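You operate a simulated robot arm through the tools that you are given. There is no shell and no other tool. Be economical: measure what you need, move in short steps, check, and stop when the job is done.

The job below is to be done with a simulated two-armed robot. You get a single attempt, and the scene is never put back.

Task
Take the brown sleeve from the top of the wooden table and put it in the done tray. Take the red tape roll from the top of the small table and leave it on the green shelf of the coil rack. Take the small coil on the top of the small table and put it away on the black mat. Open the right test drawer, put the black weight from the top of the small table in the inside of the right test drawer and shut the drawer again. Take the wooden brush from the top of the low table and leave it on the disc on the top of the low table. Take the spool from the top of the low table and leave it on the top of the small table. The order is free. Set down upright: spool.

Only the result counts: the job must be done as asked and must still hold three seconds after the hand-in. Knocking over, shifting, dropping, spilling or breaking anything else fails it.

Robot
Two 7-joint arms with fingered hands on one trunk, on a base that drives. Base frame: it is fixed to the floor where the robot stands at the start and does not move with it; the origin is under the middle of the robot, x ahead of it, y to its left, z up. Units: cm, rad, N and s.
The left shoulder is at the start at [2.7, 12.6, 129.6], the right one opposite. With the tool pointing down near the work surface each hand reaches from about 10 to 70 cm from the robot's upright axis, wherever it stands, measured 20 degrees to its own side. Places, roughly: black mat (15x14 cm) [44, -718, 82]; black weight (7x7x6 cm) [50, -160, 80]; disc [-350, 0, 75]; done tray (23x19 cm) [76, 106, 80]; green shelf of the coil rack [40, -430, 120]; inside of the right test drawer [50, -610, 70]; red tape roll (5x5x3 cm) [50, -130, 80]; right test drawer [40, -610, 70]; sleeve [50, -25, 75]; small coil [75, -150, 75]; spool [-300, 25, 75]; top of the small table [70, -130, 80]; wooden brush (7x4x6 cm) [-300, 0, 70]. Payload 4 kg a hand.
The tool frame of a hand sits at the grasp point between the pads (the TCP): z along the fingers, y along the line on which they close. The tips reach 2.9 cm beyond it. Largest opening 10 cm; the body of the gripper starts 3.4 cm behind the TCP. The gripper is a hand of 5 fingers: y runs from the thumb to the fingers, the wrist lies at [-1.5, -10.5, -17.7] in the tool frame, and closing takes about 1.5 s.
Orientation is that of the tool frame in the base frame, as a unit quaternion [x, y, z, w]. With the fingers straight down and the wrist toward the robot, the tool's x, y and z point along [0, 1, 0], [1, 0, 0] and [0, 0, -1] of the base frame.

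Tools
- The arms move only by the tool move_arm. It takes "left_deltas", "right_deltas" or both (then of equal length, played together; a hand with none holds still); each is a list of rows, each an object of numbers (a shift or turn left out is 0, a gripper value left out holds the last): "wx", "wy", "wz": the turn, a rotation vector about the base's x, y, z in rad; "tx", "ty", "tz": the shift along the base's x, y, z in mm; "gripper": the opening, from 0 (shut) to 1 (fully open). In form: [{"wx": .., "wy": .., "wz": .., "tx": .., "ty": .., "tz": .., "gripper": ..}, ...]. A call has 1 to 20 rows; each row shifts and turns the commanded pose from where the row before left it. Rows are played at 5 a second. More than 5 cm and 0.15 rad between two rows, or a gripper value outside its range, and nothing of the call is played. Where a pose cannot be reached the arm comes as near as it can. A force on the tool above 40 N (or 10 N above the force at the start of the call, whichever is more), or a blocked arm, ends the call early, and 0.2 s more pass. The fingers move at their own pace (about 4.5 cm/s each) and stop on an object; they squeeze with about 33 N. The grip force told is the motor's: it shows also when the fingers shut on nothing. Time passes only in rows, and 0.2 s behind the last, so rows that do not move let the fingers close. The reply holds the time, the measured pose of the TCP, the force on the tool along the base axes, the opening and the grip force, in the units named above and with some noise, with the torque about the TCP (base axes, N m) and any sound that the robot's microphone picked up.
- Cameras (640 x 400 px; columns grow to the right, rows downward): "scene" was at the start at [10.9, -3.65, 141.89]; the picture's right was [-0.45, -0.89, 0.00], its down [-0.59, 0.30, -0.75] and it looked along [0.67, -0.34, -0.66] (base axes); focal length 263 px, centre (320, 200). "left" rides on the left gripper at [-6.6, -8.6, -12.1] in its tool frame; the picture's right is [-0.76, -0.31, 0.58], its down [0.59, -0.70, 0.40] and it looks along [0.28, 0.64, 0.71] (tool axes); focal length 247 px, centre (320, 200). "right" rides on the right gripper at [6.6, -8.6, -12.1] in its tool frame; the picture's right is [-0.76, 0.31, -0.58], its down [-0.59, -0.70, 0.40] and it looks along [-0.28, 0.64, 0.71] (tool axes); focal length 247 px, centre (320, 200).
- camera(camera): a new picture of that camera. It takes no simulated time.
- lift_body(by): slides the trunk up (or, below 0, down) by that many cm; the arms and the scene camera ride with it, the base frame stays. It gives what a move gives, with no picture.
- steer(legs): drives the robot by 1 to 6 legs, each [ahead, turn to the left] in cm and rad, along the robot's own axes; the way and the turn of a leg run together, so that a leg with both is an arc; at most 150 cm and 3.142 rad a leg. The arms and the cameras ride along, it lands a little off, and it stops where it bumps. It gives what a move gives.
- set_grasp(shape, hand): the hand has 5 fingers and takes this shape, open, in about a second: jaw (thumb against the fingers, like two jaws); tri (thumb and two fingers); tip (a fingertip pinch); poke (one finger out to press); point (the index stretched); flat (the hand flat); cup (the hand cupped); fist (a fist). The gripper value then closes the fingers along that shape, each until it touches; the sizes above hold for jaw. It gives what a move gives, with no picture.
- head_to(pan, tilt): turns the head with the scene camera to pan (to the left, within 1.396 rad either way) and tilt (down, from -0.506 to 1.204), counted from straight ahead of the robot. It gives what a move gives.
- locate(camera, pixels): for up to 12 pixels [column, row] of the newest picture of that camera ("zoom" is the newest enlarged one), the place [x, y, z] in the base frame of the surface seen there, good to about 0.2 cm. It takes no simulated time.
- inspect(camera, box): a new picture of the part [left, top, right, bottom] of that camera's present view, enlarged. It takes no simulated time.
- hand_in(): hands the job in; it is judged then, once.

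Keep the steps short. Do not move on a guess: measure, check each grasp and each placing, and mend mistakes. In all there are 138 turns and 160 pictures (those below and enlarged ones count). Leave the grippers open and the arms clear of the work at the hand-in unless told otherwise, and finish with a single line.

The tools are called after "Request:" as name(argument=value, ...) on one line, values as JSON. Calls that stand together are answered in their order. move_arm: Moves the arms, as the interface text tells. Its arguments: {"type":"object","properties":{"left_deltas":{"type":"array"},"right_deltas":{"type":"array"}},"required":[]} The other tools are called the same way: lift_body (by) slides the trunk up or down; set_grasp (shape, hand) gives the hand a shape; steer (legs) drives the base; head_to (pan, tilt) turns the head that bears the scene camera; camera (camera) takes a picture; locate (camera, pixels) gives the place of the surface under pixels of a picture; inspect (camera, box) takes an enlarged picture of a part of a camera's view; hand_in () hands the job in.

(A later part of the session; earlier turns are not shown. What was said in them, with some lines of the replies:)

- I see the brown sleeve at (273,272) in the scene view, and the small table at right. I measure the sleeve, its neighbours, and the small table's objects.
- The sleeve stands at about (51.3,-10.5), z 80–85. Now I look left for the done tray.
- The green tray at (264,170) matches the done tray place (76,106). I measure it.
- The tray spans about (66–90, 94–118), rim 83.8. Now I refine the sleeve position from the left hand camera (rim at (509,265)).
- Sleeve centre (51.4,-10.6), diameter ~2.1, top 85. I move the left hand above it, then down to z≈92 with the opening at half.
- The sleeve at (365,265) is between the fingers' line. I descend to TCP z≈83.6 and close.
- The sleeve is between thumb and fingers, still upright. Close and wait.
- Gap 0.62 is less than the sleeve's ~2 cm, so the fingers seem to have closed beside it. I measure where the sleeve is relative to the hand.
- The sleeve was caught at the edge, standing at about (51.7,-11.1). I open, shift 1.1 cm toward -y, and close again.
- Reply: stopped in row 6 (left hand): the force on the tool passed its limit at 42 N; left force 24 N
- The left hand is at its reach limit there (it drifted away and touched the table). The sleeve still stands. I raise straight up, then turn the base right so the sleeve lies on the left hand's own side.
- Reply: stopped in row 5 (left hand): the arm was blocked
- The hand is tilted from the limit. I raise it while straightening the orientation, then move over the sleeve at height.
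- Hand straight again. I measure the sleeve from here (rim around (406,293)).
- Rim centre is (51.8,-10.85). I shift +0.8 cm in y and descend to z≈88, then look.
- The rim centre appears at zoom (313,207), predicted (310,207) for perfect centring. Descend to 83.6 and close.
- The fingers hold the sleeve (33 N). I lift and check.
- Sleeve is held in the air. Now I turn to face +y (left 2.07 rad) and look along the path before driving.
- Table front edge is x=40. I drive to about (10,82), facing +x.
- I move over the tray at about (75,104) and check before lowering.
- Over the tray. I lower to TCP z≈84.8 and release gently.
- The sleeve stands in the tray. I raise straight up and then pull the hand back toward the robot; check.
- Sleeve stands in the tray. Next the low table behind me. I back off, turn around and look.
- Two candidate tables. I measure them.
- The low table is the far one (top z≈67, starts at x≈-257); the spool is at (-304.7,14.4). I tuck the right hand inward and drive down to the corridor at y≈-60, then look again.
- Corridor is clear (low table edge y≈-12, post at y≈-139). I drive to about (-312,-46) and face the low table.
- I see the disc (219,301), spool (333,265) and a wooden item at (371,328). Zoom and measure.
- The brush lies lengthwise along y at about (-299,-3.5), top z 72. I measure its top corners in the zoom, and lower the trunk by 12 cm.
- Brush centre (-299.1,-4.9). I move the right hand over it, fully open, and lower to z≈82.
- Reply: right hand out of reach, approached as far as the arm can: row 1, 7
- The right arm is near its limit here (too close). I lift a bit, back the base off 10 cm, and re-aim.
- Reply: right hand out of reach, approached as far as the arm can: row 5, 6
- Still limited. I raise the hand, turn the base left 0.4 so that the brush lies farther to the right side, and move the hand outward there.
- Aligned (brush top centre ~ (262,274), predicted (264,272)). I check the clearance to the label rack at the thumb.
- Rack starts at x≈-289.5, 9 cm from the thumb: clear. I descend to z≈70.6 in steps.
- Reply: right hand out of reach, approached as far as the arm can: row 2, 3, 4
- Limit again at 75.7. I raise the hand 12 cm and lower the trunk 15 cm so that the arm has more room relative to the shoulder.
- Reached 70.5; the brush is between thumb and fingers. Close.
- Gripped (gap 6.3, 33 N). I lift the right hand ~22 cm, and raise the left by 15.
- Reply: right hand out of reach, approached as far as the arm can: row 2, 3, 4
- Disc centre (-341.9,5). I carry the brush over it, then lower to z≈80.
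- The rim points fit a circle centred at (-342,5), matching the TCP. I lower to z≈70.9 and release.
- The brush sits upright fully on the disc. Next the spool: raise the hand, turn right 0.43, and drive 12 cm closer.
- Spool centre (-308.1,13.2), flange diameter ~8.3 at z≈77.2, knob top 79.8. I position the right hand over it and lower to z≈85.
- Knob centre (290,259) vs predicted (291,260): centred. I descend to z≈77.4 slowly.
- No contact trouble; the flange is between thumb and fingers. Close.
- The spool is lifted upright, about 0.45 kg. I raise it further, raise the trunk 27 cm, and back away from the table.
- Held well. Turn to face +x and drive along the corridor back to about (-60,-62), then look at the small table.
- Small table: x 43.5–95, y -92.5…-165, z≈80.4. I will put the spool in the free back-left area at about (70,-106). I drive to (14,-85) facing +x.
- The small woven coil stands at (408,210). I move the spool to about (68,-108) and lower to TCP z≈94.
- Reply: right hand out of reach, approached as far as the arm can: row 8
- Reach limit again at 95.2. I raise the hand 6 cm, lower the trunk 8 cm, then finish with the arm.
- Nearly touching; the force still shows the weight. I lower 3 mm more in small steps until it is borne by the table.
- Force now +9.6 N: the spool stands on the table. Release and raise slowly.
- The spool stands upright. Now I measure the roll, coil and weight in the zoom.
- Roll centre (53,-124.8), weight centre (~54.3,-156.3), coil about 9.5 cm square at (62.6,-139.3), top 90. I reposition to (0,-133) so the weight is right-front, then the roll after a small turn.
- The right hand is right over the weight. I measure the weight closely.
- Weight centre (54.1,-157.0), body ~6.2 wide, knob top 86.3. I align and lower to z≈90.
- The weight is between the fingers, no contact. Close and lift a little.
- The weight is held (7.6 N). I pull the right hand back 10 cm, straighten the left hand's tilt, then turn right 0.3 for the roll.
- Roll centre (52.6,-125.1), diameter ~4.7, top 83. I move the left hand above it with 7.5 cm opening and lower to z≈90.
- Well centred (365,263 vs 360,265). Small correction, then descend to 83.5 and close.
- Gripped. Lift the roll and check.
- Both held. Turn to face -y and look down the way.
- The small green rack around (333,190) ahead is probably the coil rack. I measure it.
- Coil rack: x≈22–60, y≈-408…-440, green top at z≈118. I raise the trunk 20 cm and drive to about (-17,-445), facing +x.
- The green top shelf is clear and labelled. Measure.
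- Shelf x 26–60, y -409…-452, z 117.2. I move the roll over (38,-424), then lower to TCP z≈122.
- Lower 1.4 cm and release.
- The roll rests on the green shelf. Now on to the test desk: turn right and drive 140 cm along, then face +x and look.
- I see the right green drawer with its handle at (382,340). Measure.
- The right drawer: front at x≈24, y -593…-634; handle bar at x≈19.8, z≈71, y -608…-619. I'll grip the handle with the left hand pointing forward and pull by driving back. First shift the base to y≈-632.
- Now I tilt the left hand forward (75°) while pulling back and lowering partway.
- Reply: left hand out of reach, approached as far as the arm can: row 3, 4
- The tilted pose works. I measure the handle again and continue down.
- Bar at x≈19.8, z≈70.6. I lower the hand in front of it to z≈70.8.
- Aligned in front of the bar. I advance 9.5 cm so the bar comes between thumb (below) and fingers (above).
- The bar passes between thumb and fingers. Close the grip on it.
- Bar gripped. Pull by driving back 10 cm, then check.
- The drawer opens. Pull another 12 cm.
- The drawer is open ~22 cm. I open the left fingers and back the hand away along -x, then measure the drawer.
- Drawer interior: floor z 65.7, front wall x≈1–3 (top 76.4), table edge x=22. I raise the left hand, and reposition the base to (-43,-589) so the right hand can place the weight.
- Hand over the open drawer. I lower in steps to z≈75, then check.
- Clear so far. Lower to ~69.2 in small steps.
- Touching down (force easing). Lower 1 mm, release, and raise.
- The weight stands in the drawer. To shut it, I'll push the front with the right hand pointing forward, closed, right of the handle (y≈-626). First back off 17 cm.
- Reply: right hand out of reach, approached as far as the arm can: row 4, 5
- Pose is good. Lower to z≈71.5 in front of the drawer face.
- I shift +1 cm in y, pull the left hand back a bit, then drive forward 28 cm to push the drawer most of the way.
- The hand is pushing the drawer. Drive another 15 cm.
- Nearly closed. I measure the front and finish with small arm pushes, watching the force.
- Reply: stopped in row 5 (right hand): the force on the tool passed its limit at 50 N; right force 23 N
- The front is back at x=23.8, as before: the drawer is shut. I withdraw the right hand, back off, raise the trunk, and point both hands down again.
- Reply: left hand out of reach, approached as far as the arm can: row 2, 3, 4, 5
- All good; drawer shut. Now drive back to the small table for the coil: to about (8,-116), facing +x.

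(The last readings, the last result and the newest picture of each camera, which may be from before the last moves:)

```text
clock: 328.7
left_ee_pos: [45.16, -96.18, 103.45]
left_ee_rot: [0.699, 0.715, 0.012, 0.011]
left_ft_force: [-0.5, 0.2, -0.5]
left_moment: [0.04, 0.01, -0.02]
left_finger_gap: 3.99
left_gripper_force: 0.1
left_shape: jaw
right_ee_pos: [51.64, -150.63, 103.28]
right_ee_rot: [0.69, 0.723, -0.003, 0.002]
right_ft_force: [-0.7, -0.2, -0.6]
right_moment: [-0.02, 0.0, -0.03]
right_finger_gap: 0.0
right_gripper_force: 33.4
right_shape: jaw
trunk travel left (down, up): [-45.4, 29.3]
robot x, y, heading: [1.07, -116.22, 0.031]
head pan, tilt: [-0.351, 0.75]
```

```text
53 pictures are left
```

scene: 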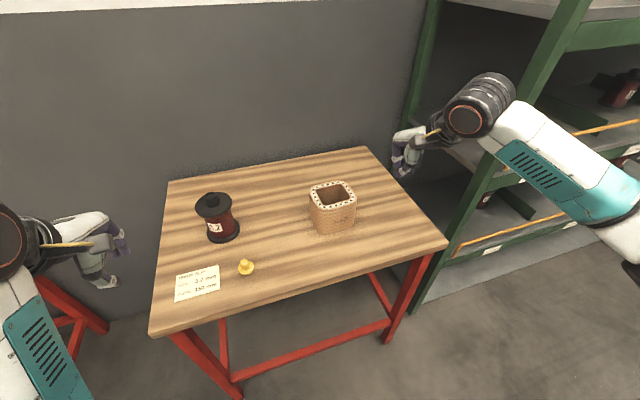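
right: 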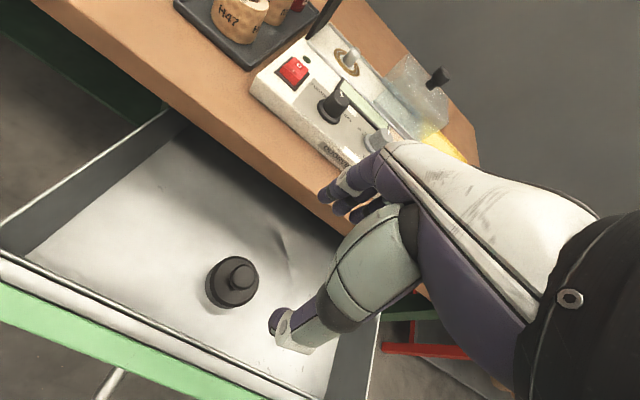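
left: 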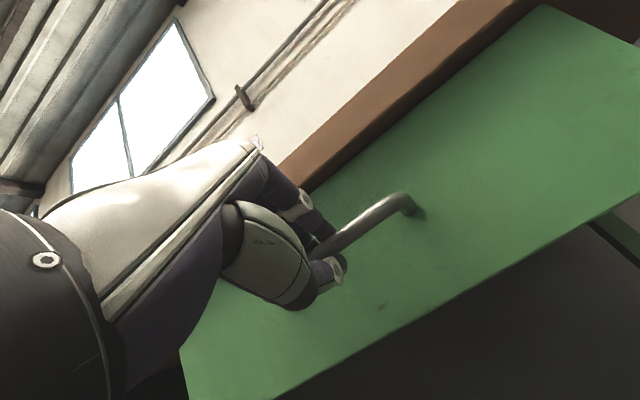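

I move 8 cm closer and zoom on the coil.

Request:
steer(legs=[[8, 0]])

Request:
camera(camera="scene")

Request:
inspect(camera="scene", box=[280, 150, 400, 250])

```text
clock: 329.8
left_ee_pos: [52.95, -95.95, 103.4]
left_ee_rot: [0.7, 0.714, 0.011, 0.01]
left_ft_force: [0.2, -0.5, -1.0]
left_moment: [-0.02, 0.02, 0.01]
left_finger_gap: 3.98
left_gripper_force: 0.1
left_shape: jaw
right_ee_pos: [59.7, -150.36, 103.35]
right_ee_rot: [0.69, 0.724, -0.003, 0.001]
right_ft_force: [-0.3, -1.5, -0.6]
right_moment: [0.0, 0.02, 0.02]
right_finger_gap: 0.01
right_gripper_force: 32.8
right_shape: jaw
trunk travel left (down, up): [-45.4, 29.3]
robot x, y, heading: [9.57, -115.95, 0.025]
head pan, tilt: [-0.351, 0.75]
```

```text
52 pictures are left
```

scene: 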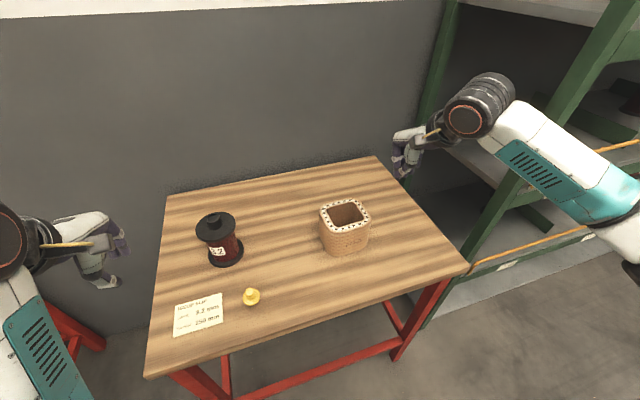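

```text
4.00 times, centred on (340, 200) of scene
```

zoom: 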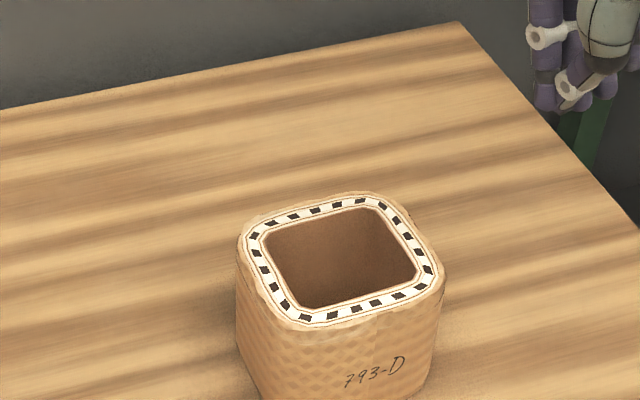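

Request:
locate(camera="zoom", pixels=[[250, 222], [380, 196], [437, 270], [300, 328], [318, 201], [318, 219], [412, 226], [398, 235], [260, 270], [370, 318], [365, 302], [320, 205]])

Request:
camera(camera="right")

```text
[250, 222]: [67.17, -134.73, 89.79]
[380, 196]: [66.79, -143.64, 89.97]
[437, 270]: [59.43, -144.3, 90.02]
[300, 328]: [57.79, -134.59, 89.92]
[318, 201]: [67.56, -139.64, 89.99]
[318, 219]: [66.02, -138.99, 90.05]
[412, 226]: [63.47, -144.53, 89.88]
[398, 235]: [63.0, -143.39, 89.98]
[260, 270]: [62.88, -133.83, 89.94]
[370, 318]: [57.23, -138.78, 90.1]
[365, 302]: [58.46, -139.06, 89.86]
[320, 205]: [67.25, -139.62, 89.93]
```

```text
50 pictures are left
```

right: 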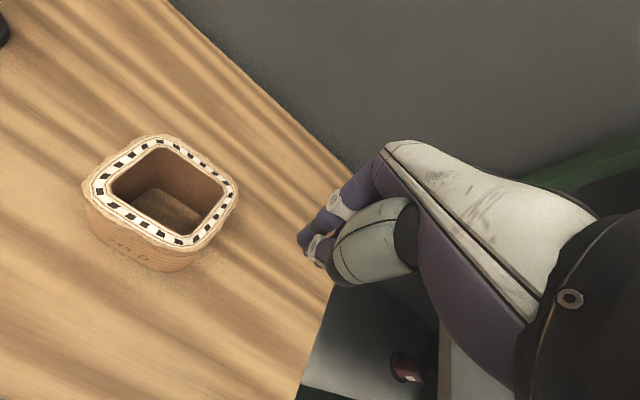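

Coil: outer ~10.6×11, wall ~1.6 thick, top 90, hole x 58.6–66. I'll grip the far wall (middle x≈66.8, y≈-139.3): thumb in the hole, fingers outside. Raise hands, lower trunk 10, move over.

Request:
move_arm(right_deltas=[{"tz": 40, "gripper": 0.5}, {"tz": 30}], left_deltas=[{"tz": 40}, {"tz": 30}])

Request:
lift_body(by=-10)

Request:
move_arm(right_deltas=[{"tx": 24, "ty": 37, "wz": -0.03}, {"tx": 24, "ty": 37, "wz": -0.03}, {"tx": 23, "ty": 37, "wz": -0.03}, {"tz": -30}, {"tz": -25}, {}])

Request:
camera(camera="right")

```text
clock: 330.4
left_ee_pos: [53.06, -96.11, 110.59]
left_ee_rot: [0.699, 0.715, 0.011, 0.01]
left_ft_force: [-1.1, -0.2, 0.4]
left_moment: [0.0, 0.01, -0.01]
left_finger_gap: 4.0
left_gripper_force: 0.1
left_shape: jaw
right_ee_pos: [59.51, -150.5, 110.36]
right_ee_rot: [0.69, 0.724, -0.002, 0.001]
right_ft_force: [0.6, 0.8, -0.4]
right_moment: [-0.02, -0.01, 0.01]
right_finger_gap: 4.96
right_gripper_force: 0.2
right_shape: jaw
trunk travel left (down, up): [-45.4, 29.3]
robot x, y, heading: [9.36, -116.21, 0.034]
head pan, tilt: [-0.351, 0.75]
```

```text
clock: 331.7
left_ee_pos: [52.99, -95.9, 100.62]
left_ee_rot: [0.699, 0.715, 0.012, 0.011]
left_ft_force: [-0.4, 0.9, -0.2]
left_moment: [-0.01, 0.0, -0.02]
left_finger_gap: 4.01
left_gripper_force: 0.1
left_shape: jaw
right_ee_pos: [59.55, -150.37, 100.33]
right_ee_rot: [0.69, 0.724, -0.002, 0.002]
right_ft_force: [-0.1, 0.2, 0.1]
right_moment: [0.0, 0.0, -0.01]
right_finger_gap: 4.97
right_gripper_force: 0.1
right_shape: jaw
trunk travel left (down, up): [-35.4, 39.3]
robot x, y, heading: [9.4, -116.19, 0.029]
head pan, tilt: [-0.351, 0.75]
```

```text
clock: 333.1
left_ee_pos: [52.97, -95.91, 100.56]
left_ee_rot: [0.699, 0.715, 0.012, 0.01]
left_ft_force: [0.0, -1.0, 0.0]
left_moment: [-0.01, -0.05, -0.03]
left_finger_gap: 3.99
left_gripper_force: 0.1
left_shape: jaw
right_ee_pos: [66.62, -139.16, 94.86]
right_ee_rot: [0.721, 0.693, -0.003, 0.001]
right_ft_force: [-0.3, -0.5, 0.0]
right_moment: [-0.01, 0.02, 0.01]
right_finger_gap: 4.99
right_gripper_force: 0.0
right_shape: jaw
trunk travel left (down, up): [-35.4, 39.3]
robot x, y, heading: [9.29, -115.89, 0.032]
head pan, tilt: [-0.351, 0.75]
```

```text
49 pictures are left
```

right: 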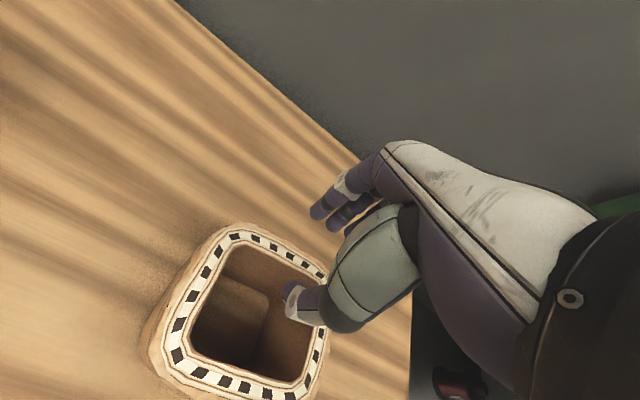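

The thumb is above the hole, fingers beyond the far wall. Descend to z≈87.3 in steps.

Request:
move_arm(right_deltas=[{"tx": 2, "tz": -25}, {"tz": -25}, {"tz": -15}, {"tz": -10}, {}])

Request:
camera(camera="right")

Request:
inspect(camera="scene", box=[280, 120, 420, 270])

```text
clock: 334.3
left_ee_pos: [52.96, -95.9, 100.44]
left_ee_rot: [0.699, 0.715, 0.011, 0.011]
left_ft_force: [-0.3, -0.4, 0.5]
left_moment: [0.0, -0.01, 0.0]
left_finger_gap: 4.01
left_gripper_force: 0.1
left_shape: jaw
right_ee_pos: [66.98, -139.19, 87.26]
right_ee_rot: [0.721, 0.692, -0.002, 0.0]
right_ft_force: [-0.7, 0.9, -0.1]
right_moment: [-0.02, 0.04, 0.01]
right_finger_gap: 5.0
right_gripper_force: 0.0
right_shape: jaw
trunk travel left (down, up): [-35.4, 39.3]
robot x, y, heading: [9.36, -116.26, 0.03]
head pan, tilt: [-0.351, 0.75]
```

```text
48 pictures are left
```

right: 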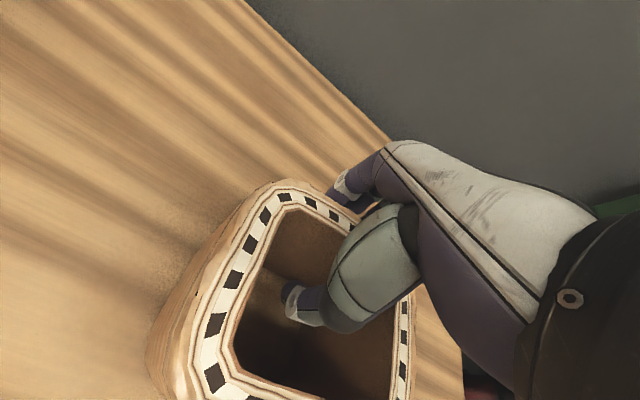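

```text
2.67 times, centred on (350, 195) of scene
```

zoom: 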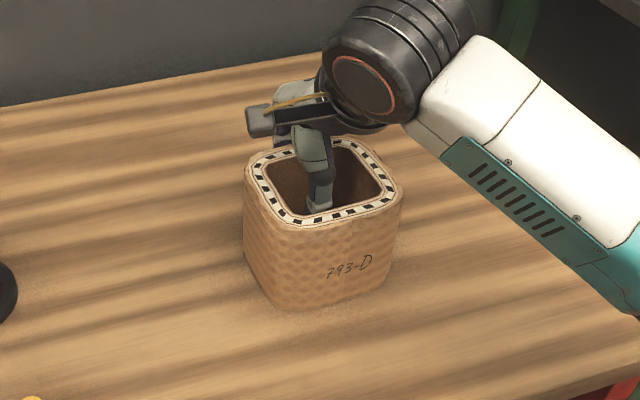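

Thumb inside, fingers outside the far wall. Close and lift slowly.

Request:
move_arm(right_deltas=[{"gripper": 0}, {}, {}, {}, {}, {}, {}])

Request:
move_arm(right_deltas=[{"tz": 8}, {"tz": 15}, {"tz": 25}, {}])

Request:
camera(camera="right")

Request:
inspect(camera="scene", box=[260, 110, 440, 270])

```text
clock: 335.9
left_ee_pos: [52.97, -95.91, 100.37]
left_ee_rot: [0.699, 0.715, 0.012, 0.011]
left_ft_force: [0.3, 0.6, 0.7]
left_moment: [0.02, -0.03, 0.02]
left_finger_gap: 4.01
left_gripper_force: 0.1
left_shape: jaw
right_ee_pos: [67.03, -139.12, 87.34]
right_ee_rot: [0.721, 0.692, -0.003, 0.0]
right_ft_force: [0.8, -1.3, -0.2]
right_moment: [0.0, 0.02, 0.14]
right_finger_gap: 1.53
right_gripper_force: 33.3
right_shape: jaw
trunk travel left (down, up): [-35.4, 39.3]
robot x, y, heading: [9.79, -116.17, 0.035]
head pan, tilt: [-0.351, 0.75]
```

```text
clock: 336.9
left_ee_pos: [53.02, -95.93, 100.51]
left_ee_rot: [0.699, 0.715, 0.011, 0.01]
left_ft_force: [-0.3, 0.5, -0.3]
left_moment: [-0.02, 0.01, -0.02]
left_finger_gap: 3.99
left_gripper_force: 0.0
left_shape: jaw
right_ee_pos: [66.93, -139.28, 92.26]
right_ee_rot: [0.722, 0.692, -0.003, 0.001]
right_ft_force: [0.2, 0.1, -5.3]
right_moment: [-0.04, -0.2, 0.0]
right_finger_gap: 1.41
right_gripper_force: 33.0
right_shape: jaw
trunk travel left (down, up): [-35.4, 39.3]
robot x, y, heading: [9.58, -116.0, 0.032]
head pan, tilt: [-0.351, 0.75]
```

```text
46 pictures are left
```

right: 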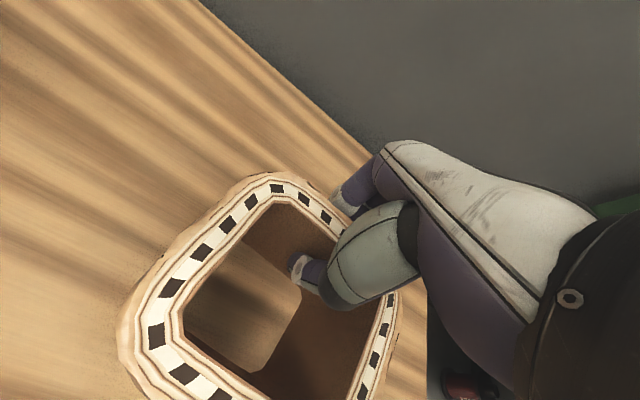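

```text
2.50 times, centred on (350, 190) of scene
```

zoom: 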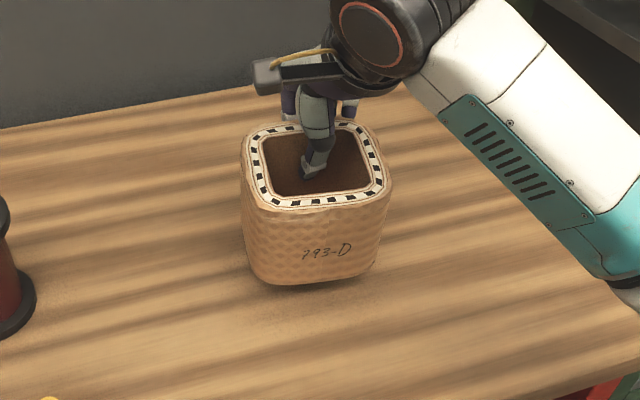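

Lifted level (~0.5 kg). I raise it further with arm and trunk, back away 15 cm, and drive down to about (-30,-640).

Request:
move_arm(right_deltas=[{"tz": 40}, {"tz": 40}, {"tz": 40}, {}])

Request:
lift_body(by=14)

Request:
steer(legs=[[-15, 0], [0, -1.649], [131, 0], [131, 0], [131, 0], [131, 0]])

Request:
head_to(pan=0.6, tilt=0.55)

Request:
camera(camera="scene")

Request:
camera(camera="right")

```text
clock: 337.9
left_ee_pos: [53.1, -95.97, 100.46]
left_ee_rot: [0.699, 0.715, 0.012, 0.01]
left_ft_force: [0.2, 0.7, 0.0]
left_moment: [0.0, -0.02, -0.01]
left_finger_gap: 4.0
left_gripper_force: 0.0
left_shape: jaw
right_ee_pos: [67.07, -139.31, 104.28]
right_ee_rot: [0.721, 0.693, -0.004, 0.0]
right_ft_force: [0.8, -0.1, -4.5]
right_moment: [-0.1, -0.23, 0.01]
right_finger_gap: 1.42
right_gripper_force: 33.1
right_shape: jaw
trunk travel left (down, up): [-35.4, 39.3]
robot x, y, heading: [9.47, -116.21, 0.027]
head pan, tilt: [-0.351, 0.75]
```

```text
clock: 339.6
left_ee_pos: [53.05, -95.92, 114.54]
left_ee_rot: [0.699, 0.715, 0.011, 0.01]
left_ft_force: [-0.9, -0.8, 0.0]
left_moment: [0.0, 0.02, -0.02]
left_finger_gap: 4.02
left_gripper_force: 0.1
left_shape: jaw
right_ee_pos: [67.0, -139.29, 118.02]
right_ee_rot: [0.723, 0.691, -0.004, 0.0]
right_ft_force: [-0.6, 0.6, -5.7]
right_moment: [-0.09, -0.24, 0.01]
right_finger_gap: 1.4
right_gripper_force: 33.2
right_shape: jaw
trunk travel left (down, up): [-49.4, 25.3]
robot x, y, heading: [9.37, -115.99, 0.028]
head pan, tilt: [-0.351, 0.75]
```

```text
clock: 358.1
left_ee_pos: [-0.84, -424.37, 114.37]
left_ee_rot: [1.0, -0.025, 0.002, 0.013]
left_ft_force: [-0.2, -0.9, -0.5]
left_moment: [0.0, 0.0, 0.0]
left_finger_gap: 3.99
left_gripper_force: 0.0
left_shape: jaw
right_ee_pos: [-45.31, -434.89, 118.08]
right_ee_rot: [0.998, -0.06, -0.002, -0.003]
right_ft_force: [0.1, -0.7, -5.4]
right_moment: [-0.21, 0.08, 0.0]
right_finger_gap: 1.41
right_gripper_force: 33.1
right_shape: jaw
trunk travel left (down, up): [-49.4, 25.3]
robot x, y, heading: [-17.7, -379.53, -1.621]
head pan, tilt: [-0.351, 0.75]
stopped in leg 5: the robot was blocked; the commanded pose is now the measured one
```

```text
clock: 359.3
left_ee_pos: [-0.84, -424.4, 114.35]
left_ee_rot: [1.0, -0.026, 0.001, 0.013]
left_ft_force: [1.1, -0.1, -0.6]
left_moment: [-0.02, 0.01, -0.02]
left_finger_gap: 3.99
left_gripper_force: 0.0
left_shape: jaw
right_ee_pos: [-45.29, -434.92, 118.27]
right_ee_rot: [0.998, -0.06, -0.002, -0.001]
right_ft_force: [-0.2, -0.7, -5.6]
right_moment: [-0.24, 0.11, -0.02]
right_finger_gap: 1.37
right_gripper_force: 33.0
right_shape: jaw
trunk travel left (down, up): [-49.4, 25.3]
robot x, y, heading: [-17.69, -379.85, -1.618]
head pan, tilt: [0.6, 0.55]
```

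```text
44 pictures are left
```

scene: 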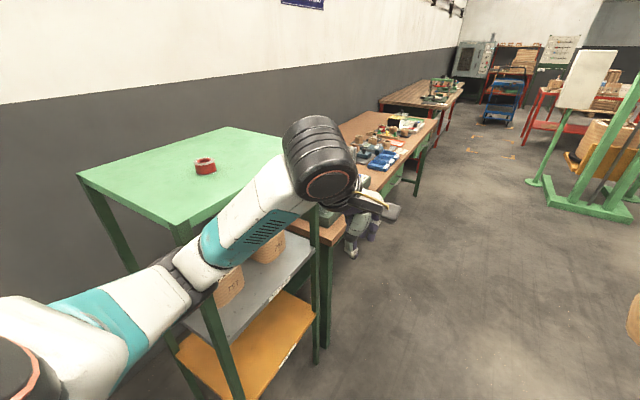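

```text
43 pictures are left
```

right: 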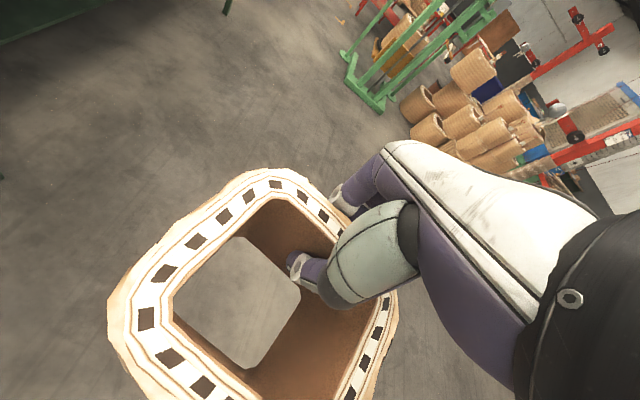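

The robot was blocked: the left arm is very near the coil rack. I check whether the rack or the roll has shifted.

Request:
locate(camera="scene", pixels=[[205, 163], [80, 177], [178, 224], [228, 128], [190, 240], [270, 210], [265, 245], [230, 285]])

Request:
inspect(camera="scene", box=[60, 110, 400, 330])

```text
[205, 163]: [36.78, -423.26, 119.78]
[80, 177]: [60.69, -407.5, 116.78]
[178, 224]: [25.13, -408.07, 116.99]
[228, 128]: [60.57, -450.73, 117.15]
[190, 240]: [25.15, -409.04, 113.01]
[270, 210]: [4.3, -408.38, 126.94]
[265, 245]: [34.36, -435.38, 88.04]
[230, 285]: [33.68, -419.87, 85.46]
```

```text
1.82 times, centred on (230, 220) of scene
```

zoom: 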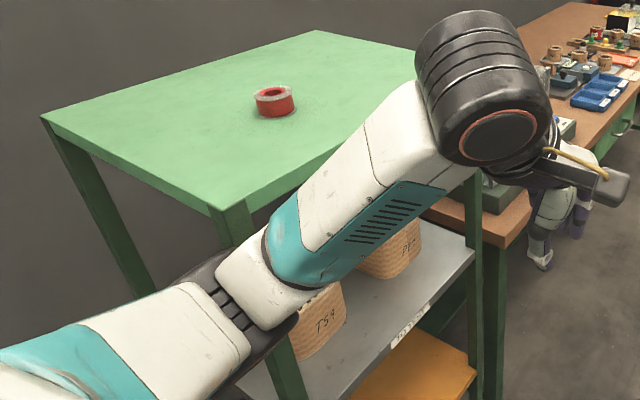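

The rack seems in place (same corners within measuring error; roll unmoved). I back off 40 cm, swing wider to x≈-55, and continue.

Request:
steer(legs=[[-40, 0], [0, -0.5], [75, 0], [0, 0.5]])

Request:
camera(camera="scene")

```text
clock: 368.4
left_ee_pos: [-38.08, -448.78, 114.08]
left_ee_rot: [1.0, -0.028, 0.002, 0.013]
left_ft_force: [0.4, -0.1, 0.0]
left_moment: [0.06, 0.01, 0.0]
left_finger_gap: 3.97
left_gripper_force: 0.0
left_shape: jaw
right_ee_pos: [-82.65, -459.18, 118.16]
right_ee_rot: [0.998, -0.063, -0.003, -0.003]
right_ft_force: [-1.0, -0.1, -6.1]
right_moment: [-0.19, 0.11, -0.01]
right_finger_gap: 1.37
right_gripper_force: 33.0
right_shape: jaw
trunk travel left (down, up): [-49.4, 25.3]
robot x, y, heading: [-54.99, -403.71, -1.622]
head pan, tilt: [0.6, 0.55]
```

```text
41 pictures are left
```

scene: 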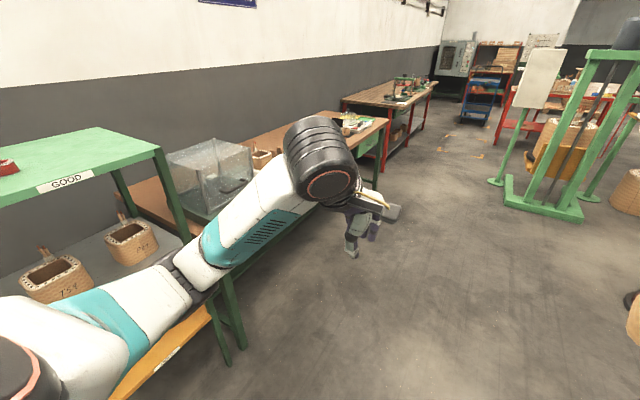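

Request:
locate(camera="scene", pixels=[[152, 146], [97, 131], [8, 163], [230, 362], [385, 122], [340, 103], [392, 103], [525, 215], [495, 180]])

Request:
inspect(camera="scene", box=[0, 110, 250, 270])

```text
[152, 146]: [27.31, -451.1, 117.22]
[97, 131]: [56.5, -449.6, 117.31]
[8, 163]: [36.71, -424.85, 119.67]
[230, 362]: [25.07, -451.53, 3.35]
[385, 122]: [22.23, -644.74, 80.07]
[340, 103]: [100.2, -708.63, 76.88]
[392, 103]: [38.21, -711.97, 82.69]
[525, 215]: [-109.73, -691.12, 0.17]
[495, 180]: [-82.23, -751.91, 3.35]
```

```text
2.50 times, centred on (125, 190) of scene
```

zoom: 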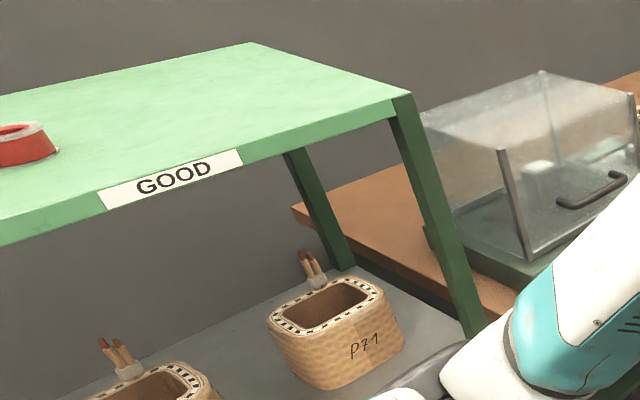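

The rack is where it was (corner 27,-451) with everything upright. I continue to about (-32,-630) and look at the mat table.

Request:
steer(legs=[[0, 0.118], [113, 0], [113, 0]])

Request:
head_to(pan=0.55, tilt=0.6)

Request:
camera(camera="scene")

```text
clock: 380.1
left_ee_pos: [-19.56, -671.33, 114.13]
left_ee_rot: [1.0, 0.029, 0.003, 0.012]
left_ft_force: [0.3, 0.1, -1.0]
left_moment: [0.01, 0.0, 0.01]
left_finger_gap: 3.99
left_gripper_force: 0.1
left_shape: jaw
right_ee_pos: [-62.55, -686.49, 118.07]
right_ee_rot: [1.0, -0.005, -0.003, -0.004]
right_ft_force: [0.3, -0.8, -5.7]
right_moment: [-0.21, 0.06, -0.01]
right_finger_gap: 1.36
right_gripper_force: 32.8
right_shape: jaw
trunk travel left (down, up): [-49.4, 25.3]
robot x, y, heading: [-41.26, -628.36, -1.515]
head pan, tilt: [0.6, 0.55]
```

```text
clock: 380.7
left_ee_pos: [-19.58, -671.14, 114.25]
left_ee_rot: [1.0, 0.029, 0.002, 0.012]
left_ft_force: [0.4, -0.8, -0.3]
left_moment: [0.05, 0.03, 0.03]
left_finger_gap: 4.0
left_gripper_force: 0.2
left_shape: jaw
right_ee_pos: [-62.65, -686.58, 118.02]
right_ee_rot: [1.0, -0.006, -0.004, -0.003]
right_ft_force: [-0.6, -0.1, -5.8]
right_moment: [-0.23, 0.11, -0.01]
right_finger_gap: 1.41
right_gripper_force: 33.1
right_shape: jaw
trunk travel left (down, up): [-49.4, 25.3]
robot x, y, heading: [-41.23, -627.96, -1.511]
head pan, tilt: [0.55, 0.6]
```

```text
39 pictures are left
```

scene: 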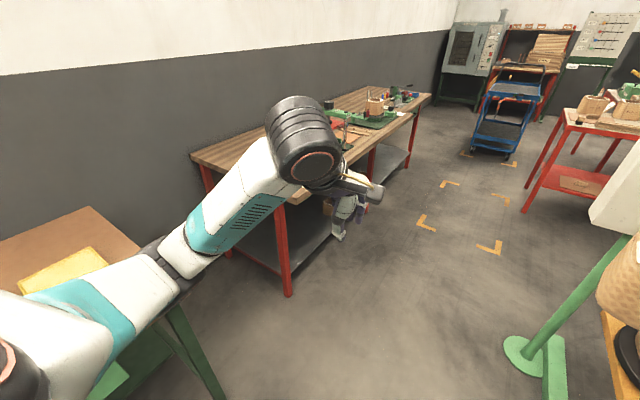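

Request:
locate(camera="scene", pixels=[[525, 345], [612, 215], [570, 310], [288, 290], [297, 200], [428, 97], [560, 115], [525, 210], [500, 155], [195, 160], [360, 130]])

```text
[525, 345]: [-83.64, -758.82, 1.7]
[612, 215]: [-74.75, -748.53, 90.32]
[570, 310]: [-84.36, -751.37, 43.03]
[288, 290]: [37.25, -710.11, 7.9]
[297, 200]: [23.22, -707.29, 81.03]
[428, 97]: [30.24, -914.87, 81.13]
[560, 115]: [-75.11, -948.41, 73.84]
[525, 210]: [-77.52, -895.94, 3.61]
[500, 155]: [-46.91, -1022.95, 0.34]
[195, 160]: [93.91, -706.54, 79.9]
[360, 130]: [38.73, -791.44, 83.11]
```

Mat table front edge is x≈30, from y≈-706 onward; the stand is at x<-75. I drive to about (-10,-694) and face +x.

Request:
steer(legs=[[0, 0.38], [73, 0], [0, 1.132]])

Request:
head_to(pan=-0.35, tilt=0.75)

Request:
camera(camera="scene")

```text
clock: 388.8
left_ee_pos: [33.68, -673.97, 114.17]
left_ee_rot: [0.709, 0.705, 0.009, 0.008]
left_ft_force: [0.0, -0.4, 0.4]
left_moment: [0.0, 0.02, -0.04]
left_finger_gap: 4.0
left_gripper_force: 0.0
left_shape: jaw
right_ee_pos: [46.3, -717.79, 118.13]
right_ee_rot: [0.731, 0.682, -0.005, 0.0]
right_ft_force: [-0.3, -0.4, -5.3]
right_moment: [-0.08, -0.18, 0.02]
right_finger_gap: 1.37
right_gripper_force: 32.7
right_shape: jaw
trunk travel left (down, up): [-49.4, 25.3]
robot x, y, heading: [-10.47, -693.06, 0.003]
head pan, tilt: [0.55, 0.6]
```

```text
clock: 389.9
left_ee_pos: [33.67, -673.97, 114.19]
left_ee_rot: [0.708, 0.706, 0.01, 0.008]
left_ft_force: [-0.4, -0.4, 0.3]
left_moment: [0.0, 0.02, 0.0]
left_finger_gap: 4.01
left_gripper_force: 0.2
left_shape: jaw
right_ee_pos: [46.34, -717.83, 118.01]
right_ee_rot: [0.732, 0.681, -0.005, -0.001]
right_ft_force: [0.1, 0.4, -5.6]
right_moment: [-0.11, -0.21, 0.04]
right_finger_gap: 1.36
right_gripper_force: 33.3
right_shape: jaw
trunk travel left (down, up): [-49.4, 25.3]
robot x, y, heading: [-10.62, -693.01, -0.003]
head pan, tilt: [-0.351, 0.75]
```

```text
38 pictures are left
```

scene: 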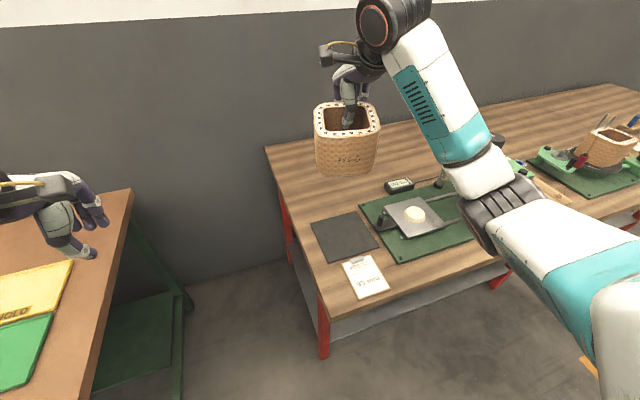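

Excellent. The black mat is at (343,237). I measure its corners and neighbours.

Request:
inspect(camera="scene", box=[290, 160, 490, 310])

Request:
locate(camera="scene", pixels=[[343, 237], [312, 223], [353, 212], [377, 246], [325, 261], [365, 277], [412, 212], [385, 215], [398, 185], [440, 180]])

```text
2.67 times, centred on (390, 235) of scene
```

zoom: 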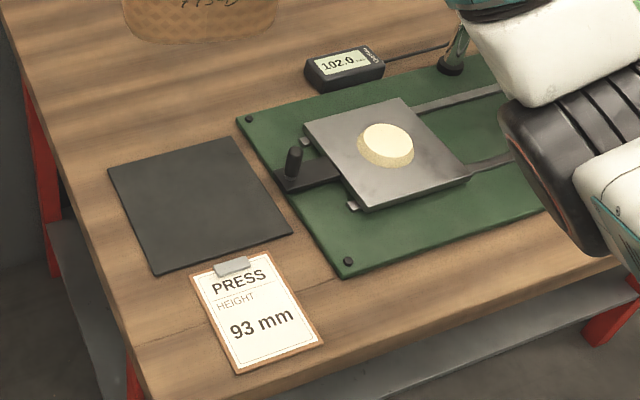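

```text
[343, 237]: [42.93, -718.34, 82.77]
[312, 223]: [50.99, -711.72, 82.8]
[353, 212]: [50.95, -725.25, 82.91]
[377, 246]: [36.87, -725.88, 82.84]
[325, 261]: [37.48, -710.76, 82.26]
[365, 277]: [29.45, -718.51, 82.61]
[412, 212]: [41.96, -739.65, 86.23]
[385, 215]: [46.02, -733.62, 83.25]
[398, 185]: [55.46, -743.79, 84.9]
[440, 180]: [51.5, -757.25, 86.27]
```

Mat: x 36.9–51, y -711…-725.7, z 82.8. Target TCP (48.7,-718.5) puts the coil's centre at (44,-718.4). I align, lower to 106, then lower the trunk 10.

Request:
move_arm(right_deltas=[{"tx": 12, "ty": -3, "wz": 0.035}, {"tx": 12, "ty": -3, "wz": 0.035}, {"tz": -40}, {"tz": -40}, {"tz": -40}, {}])

Request:
lift_body(by=-10)

Request:
camera(camera="scene")

Request:
camera(camera="right")

```text
clock: 391.4
left_ee_pos: [33.52, -673.88, 114.16]
left_ee_rot: [0.709, 0.706, 0.008, 0.008]
left_ft_force: [-0.8, 0.6, 0.0]
left_moment: [0.02, -0.03, 0.03]
left_finger_gap: 3.98
left_gripper_force: 0.0
left_shape: jaw
right_ee_pos: [48.77, -718.39, 106.1]
right_ee_rot: [0.708, 0.707, -0.005, 0.0]
right_ft_force: [0.4, 1.5, -5.5]
right_moment: [-0.1, -0.23, -0.04]
right_finger_gap: 1.37
right_gripper_force: 33.1
right_shape: jaw
trunk travel left (down, up): [-49.4, 25.3]
robot x, y, heading: [-10.55, -693.09, 0.003]
head pan, tilt: [-0.351, 0.75]
```

```text
clock: 392.7
left_ee_pos: [33.67, -673.87, 104.26]
left_ee_rot: [0.708, 0.706, 0.009, 0.008]
left_ft_force: [0.1, 1.1, 0.6]
left_moment: [-0.04, -0.03, -0.01]
left_finger_gap: 4.0
left_gripper_force: 0.1
left_shape: jaw
right_ee_pos: [48.66, -718.5, 96.21]
right_ee_rot: [0.708, 0.707, -0.004, 0.001]
right_ft_force: [-0.2, 0.7, -4.9]
right_moment: [-0.07, -0.22, 0.04]
right_finger_gap: 1.37
right_gripper_force: 32.5
right_shape: jaw
trunk travel left (down, up): [-39.4, 35.3]
robot x, y, heading: [-10.53, -693.21, -0.001]
head pan, tilt: [-0.351, 0.75]
```

```text
36 pictures are left
```

scene: 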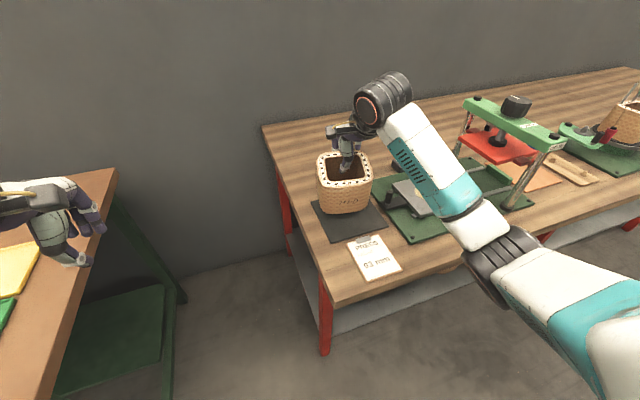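

```text
35 pictures are left
```

right: 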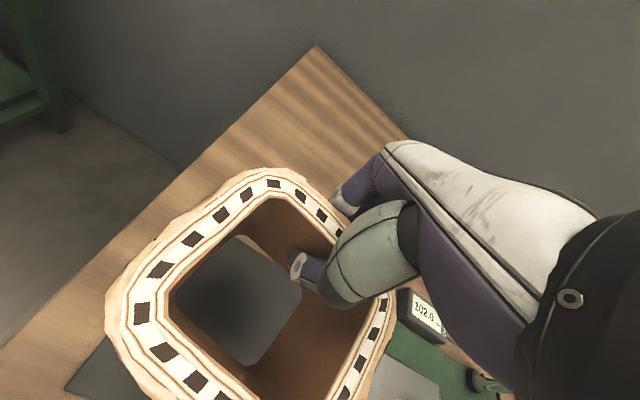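

The forearm is near the press; I check heights of forearm, elbow and press before the last 6 cm, and the coil's base.

Request:
locate(camera="scene", pixels=[[470, 255], [440, 215], [410, 180], [500, 140], [525, 190], [400, 190], [390, 205], [345, 212], [325, 205], [368, 205]])

Request:
inspect(camera="scene", box=[290, 110, 540, 280])

```text
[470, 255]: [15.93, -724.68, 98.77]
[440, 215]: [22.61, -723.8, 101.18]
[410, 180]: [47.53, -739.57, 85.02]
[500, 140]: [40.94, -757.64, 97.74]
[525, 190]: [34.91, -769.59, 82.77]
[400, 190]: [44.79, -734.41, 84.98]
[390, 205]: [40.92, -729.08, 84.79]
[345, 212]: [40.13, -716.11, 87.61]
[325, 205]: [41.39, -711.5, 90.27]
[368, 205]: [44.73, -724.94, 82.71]
```

```text
2.35 times, centred on (415, 195) of scene
```

zoom: 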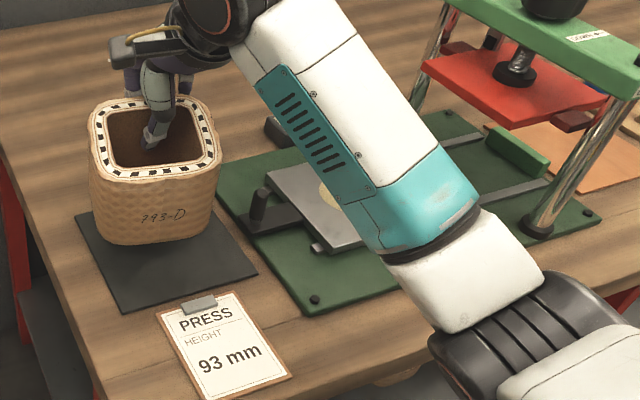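

Forearm stays ~98+ and clear of the press. Lower to TCP z≈90.3.

Request:
move_arm(right_deltas=[{"tz": -25}, {"tz": -20}, {"tz": -10}, {"tz": -4}, {}])

Request:
inspect(camera="scene", box=[290, 140, 430, 280])

```text
clock: 393.9
left_ee_pos: [33.63, -674.09, 104.24]
left_ee_rot: [0.708, 0.706, 0.009, 0.008]
left_ft_force: [-0.3, 0.3, 0.3]
left_moment: [0.01, 0.02, 0.0]
left_finger_gap: 4.01
left_gripper_force: 0.0
left_shape: jaw
right_ee_pos: [48.69, -718.47, 90.14]
right_ee_rot: [0.708, 0.706, -0.004, 0.001]
right_ft_force: [2.3, -0.6, -1.2]
right_moment: [-0.03, -0.06, 0.04]
right_finger_gap: 1.46
right_gripper_force: 32.9
right_shape: jaw
trunk travel left (down, up): [-39.4, 35.3]
robot x, y, heading: [-10.47, -693.07, -0.001]
head pan, tilt: [-0.351, 0.75]
```

```text
2.86 times, centred on (360, 210) of scene
```

zoom: 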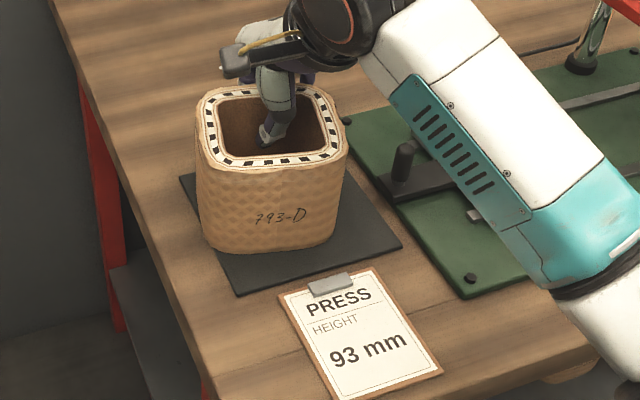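

The coil touches down (force relaxed), but it looks close to the mat's left edge. I measure.

Request:
locate(camera="zoom", pixels=[[200, 170], [205, 235], [225, 250], [270, 255], [330, 240], [340, 190], [198, 120], [345, 150], [245, 165], [184, 178], [240, 292], [399, 245]])

```text
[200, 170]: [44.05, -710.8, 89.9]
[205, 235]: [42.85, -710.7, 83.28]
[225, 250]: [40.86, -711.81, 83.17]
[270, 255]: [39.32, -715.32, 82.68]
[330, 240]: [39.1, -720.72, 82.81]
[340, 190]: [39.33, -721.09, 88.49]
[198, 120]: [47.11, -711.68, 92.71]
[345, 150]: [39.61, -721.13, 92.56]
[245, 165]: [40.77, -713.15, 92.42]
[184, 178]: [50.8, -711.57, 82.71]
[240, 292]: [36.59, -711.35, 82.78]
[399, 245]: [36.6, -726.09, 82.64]
```

Coil's left face is at y=-710.7, mat's edge at -711.4: it must go 2.2 cm to the right (-y). I lift 1.5 cm, shift, and lower again.

Request:
move_arm(right_deltas=[{"tz": 15}, {"ty": -12, "tx": -2}, {"ty": -11, "tx": -2}, {"tz": -10}, {"tz": -5}, {}])

Request:
inspect(camera="scene", box=[290, 140, 430, 280])

Request:
locate(camera="zoom", pixels=[[220, 200], [222, 235], [240, 252], [290, 255], [350, 240], [358, 190], [184, 178], [240, 292], [399, 245], [320, 190]])

```text
clock: 395.3
left_ee_pos: [33.64, -674.04, 104.21]
left_ee_rot: [0.709, 0.705, 0.009, 0.007]
left_ft_force: [-0.1, 0.3, 1.1]
left_moment: [0.01, 0.02, -0.03]
left_finger_gap: 4.0
left_gripper_force: 0.2
left_shape: jaw
right_ee_pos: [48.13, -720.92, 90.11]
right_ee_rot: [0.708, 0.706, -0.004, 0.001]
right_ft_force: [1.8, -1.7, -1.3]
right_moment: [-0.01, -0.04, -0.02]
right_finger_gap: 1.5
right_gripper_force: 33.3
right_shape: jaw
trunk travel left (down, up): [-39.4, 35.3]
robot x, y, heading: [-10.63, -692.81, 0.006]
head pan, tilt: [-0.351, 0.75]
```

```text
2.86 times, centred on (360, 210) of scene
```

zoom: 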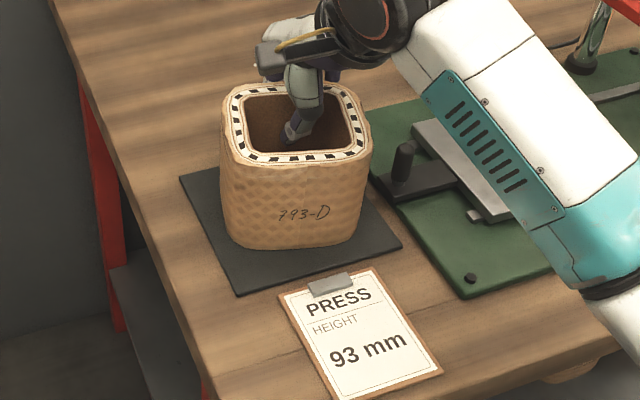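

```text
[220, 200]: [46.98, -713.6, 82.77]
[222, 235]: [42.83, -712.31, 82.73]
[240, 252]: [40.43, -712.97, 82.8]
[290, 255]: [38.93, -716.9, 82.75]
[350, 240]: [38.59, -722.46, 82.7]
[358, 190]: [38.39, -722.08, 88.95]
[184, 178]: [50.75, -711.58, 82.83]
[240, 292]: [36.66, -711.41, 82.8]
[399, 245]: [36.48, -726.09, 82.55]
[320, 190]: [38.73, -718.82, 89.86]
```

The coil now sits well within the mat (left face ≈-713.2, front ≈38.6). Release and raise.

Request:
move_arm(right_deltas=[{"tz": -1}, {"gripper": 0.5}, {}, {}, {}, {}])

Request:
move_arm(right_deltas=[{"tz": 15}, {"tz": 25}, {"tz": 40}, {"tz": 40}, {"tz": 40}, {"tz": 40}, {}])

Request:
camera(camera="scene")

Request:
inspect(camera="scene", box=[290, 140, 430, 280])

```text
clock: 396.7
left_ee_pos: [33.58, -673.84, 104.22]
left_ee_rot: [0.708, 0.706, 0.009, 0.008]
left_ft_force: [-0.3, 0.0, -0.5]
left_moment: [-0.01, 0.0, 0.0]
left_finger_gap: 3.98
left_gripper_force: 0.1
left_shape: jaw
right_ee_pos: [48.25, -720.79, 90.07]
right_ee_rot: [0.708, 0.707, -0.005, 0.0]
right_ft_force: [-0.7, -0.2, 0.2]
right_moment: [0.01, 0.0, 0.0]
right_finger_gap: 5.03
right_gripper_force: 0.1
right_shape: jaw
trunk travel left (down, up): [-39.4, 35.3]
robot x, y, heading: [-10.75, -693.13, 0.005]
head pan, tilt: [-0.351, 0.75]
```

```text
clock: 398.3
left_ee_pos: [33.55, -673.94, 104.32]
left_ee_rot: [0.708, 0.706, 0.01, 0.008]
left_ft_force: [0.2, 0.4, -0.4]
left_moment: [0.0, -0.01, 0.0]
left_finger_gap: 3.98
left_gripper_force: 0.0
left_shape: jaw
right_ee_pos: [48.26, -720.62, 110.31]
right_ee_rot: [0.707, 0.707, -0.005, 0.0]
right_ft_force: [-1.1, 0.0, 0.4]
right_moment: [-0.01, -0.03, 0.03]
right_finger_gap: 5.01
right_gripper_force: 0.1
right_shape: jaw
trunk travel left (down, up): [-39.4, 35.3]
robot x, y, heading: [-10.33, -693.24, 0.003]
head pan, tilt: [-0.351, 0.75]
```

```text
31 pictures are left
```

scene: 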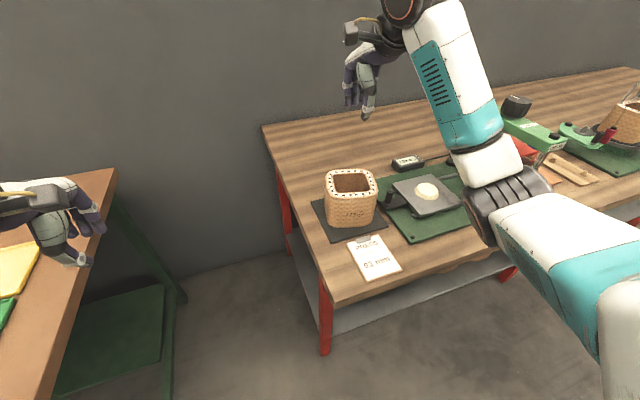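

```text
2.86 times, centred on (360, 210) of scene
```

zoom: 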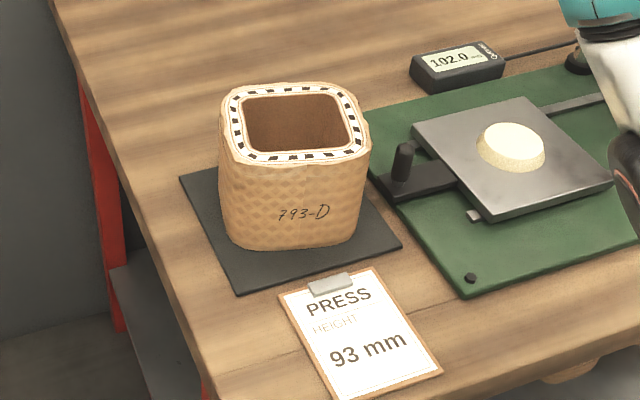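

The coil stands on the mat. I back away 25 cm, open both grippers, and check that the drawer is still shut.

Request:
steer(legs=[[-25, 0]])

Request:
move_arm(left_deltas=[{"gripper": 1}, {}, {}], right_deltas=[{"gripper": 1}, {}, {}])

Request:
head_to(pan=0.6, tilt=0.7)

Request:
camera(camera="scene")

```text
clock: 400.1
left_ee_pos: [8.67, -673.99, 104.25]
left_ee_rot: [0.707, 0.707, 0.009, 0.008]
left_ft_force: [-0.6, -0.2, 0.2]
left_moment: [0.02, -0.04, 0.02]
left_finger_gap: 4.0
left_gripper_force: 0.0
left_shape: jaw
right_ee_pos: [23.52, -720.64, 110.28]
right_ee_rot: [0.706, 0.708, -0.005, 0.001]
right_ft_force: [-1.2, 0.7, 0.6]
right_moment: [0.03, 0.0, -0.03]
right_finger_gap: 5.02
right_gripper_force: 0.0
right_shape: jaw
trunk travel left (down, up): [-39.4, 35.3]
robot x, y, heading: [-35.51, -692.94, -0.002]
head pan, tilt: [-0.351, 0.75]
```

```text
clock: 400.9
left_ee_pos: [8.76, -673.87, 104.12]
left_ee_rot: [0.707, 0.707, 0.009, 0.008]
left_ft_force: [0.0, -0.8, -0.3]
left_moment: [0.02, -0.01, 0.01]
left_finger_gap: 10.01
left_gripper_force: 0.0
left_shape: jaw
right_ee_pos: [23.59, -720.54, 110.22]
right_ee_rot: [0.706, 0.708, -0.005, 0.0]
right_ft_force: [0.7, -0.6, 0.3]
right_moment: [0.02, 0.0, 0.01]
right_finger_gap: 9.99
right_gripper_force: 0.1
right_shape: jaw
trunk travel left (down, up): [-39.4, 35.3]
robot x, y, heading: [-35.39, -692.99, 0.006]
head pan, tilt: [-0.351, 0.75]
```

```text
clock: 402.1
left_ee_pos: [8.74, -673.8, 104.19]
left_ee_rot: [0.707, 0.707, 0.01, 0.008]
left_ft_force: [0.1, 0.4, -0.5]
left_moment: [0.0, -0.02, 0.01]
left_finger_gap: 9.96
left_gripper_force: 0.1
left_shape: jaw
right_ee_pos: [23.56, -720.65, 110.31]
right_ee_rot: [0.707, 0.708, -0.005, 0.0]
right_ft_force: [0.0, -0.4, -0.2]
right_moment: [0.02, 0.03, 0.01]
right_finger_gap: 9.96
right_gripper_force: 0.1
right_shape: jaw
trunk travel left (down, up): [-39.4, 35.3]
robot x, y, heading: [-35.33, -692.69, 0.007]
head pan, tilt: [0.6, 0.7]
```

```text
29 pictures are left
```

scene: 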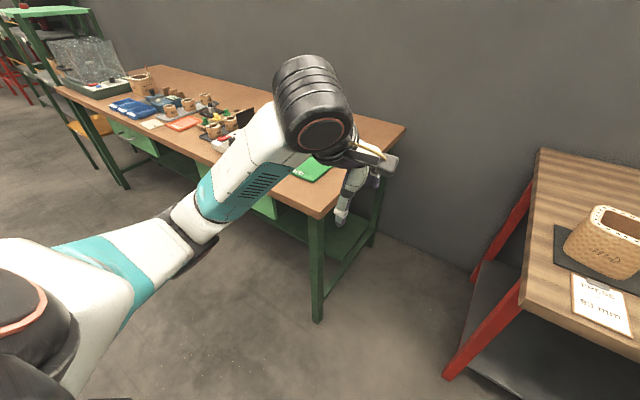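

The drawer front is flush under the desk, the coil stands on its mat, both hands are open and clear. I hand in.

Request:
hand_in()

```text
The job is handed in.
```

All six items are where you asked, the spool upright and the right test drawer shut; on the way the robot bumped the coil rack once, and the rack and the roll on it measured unmoved within about 1 cm.
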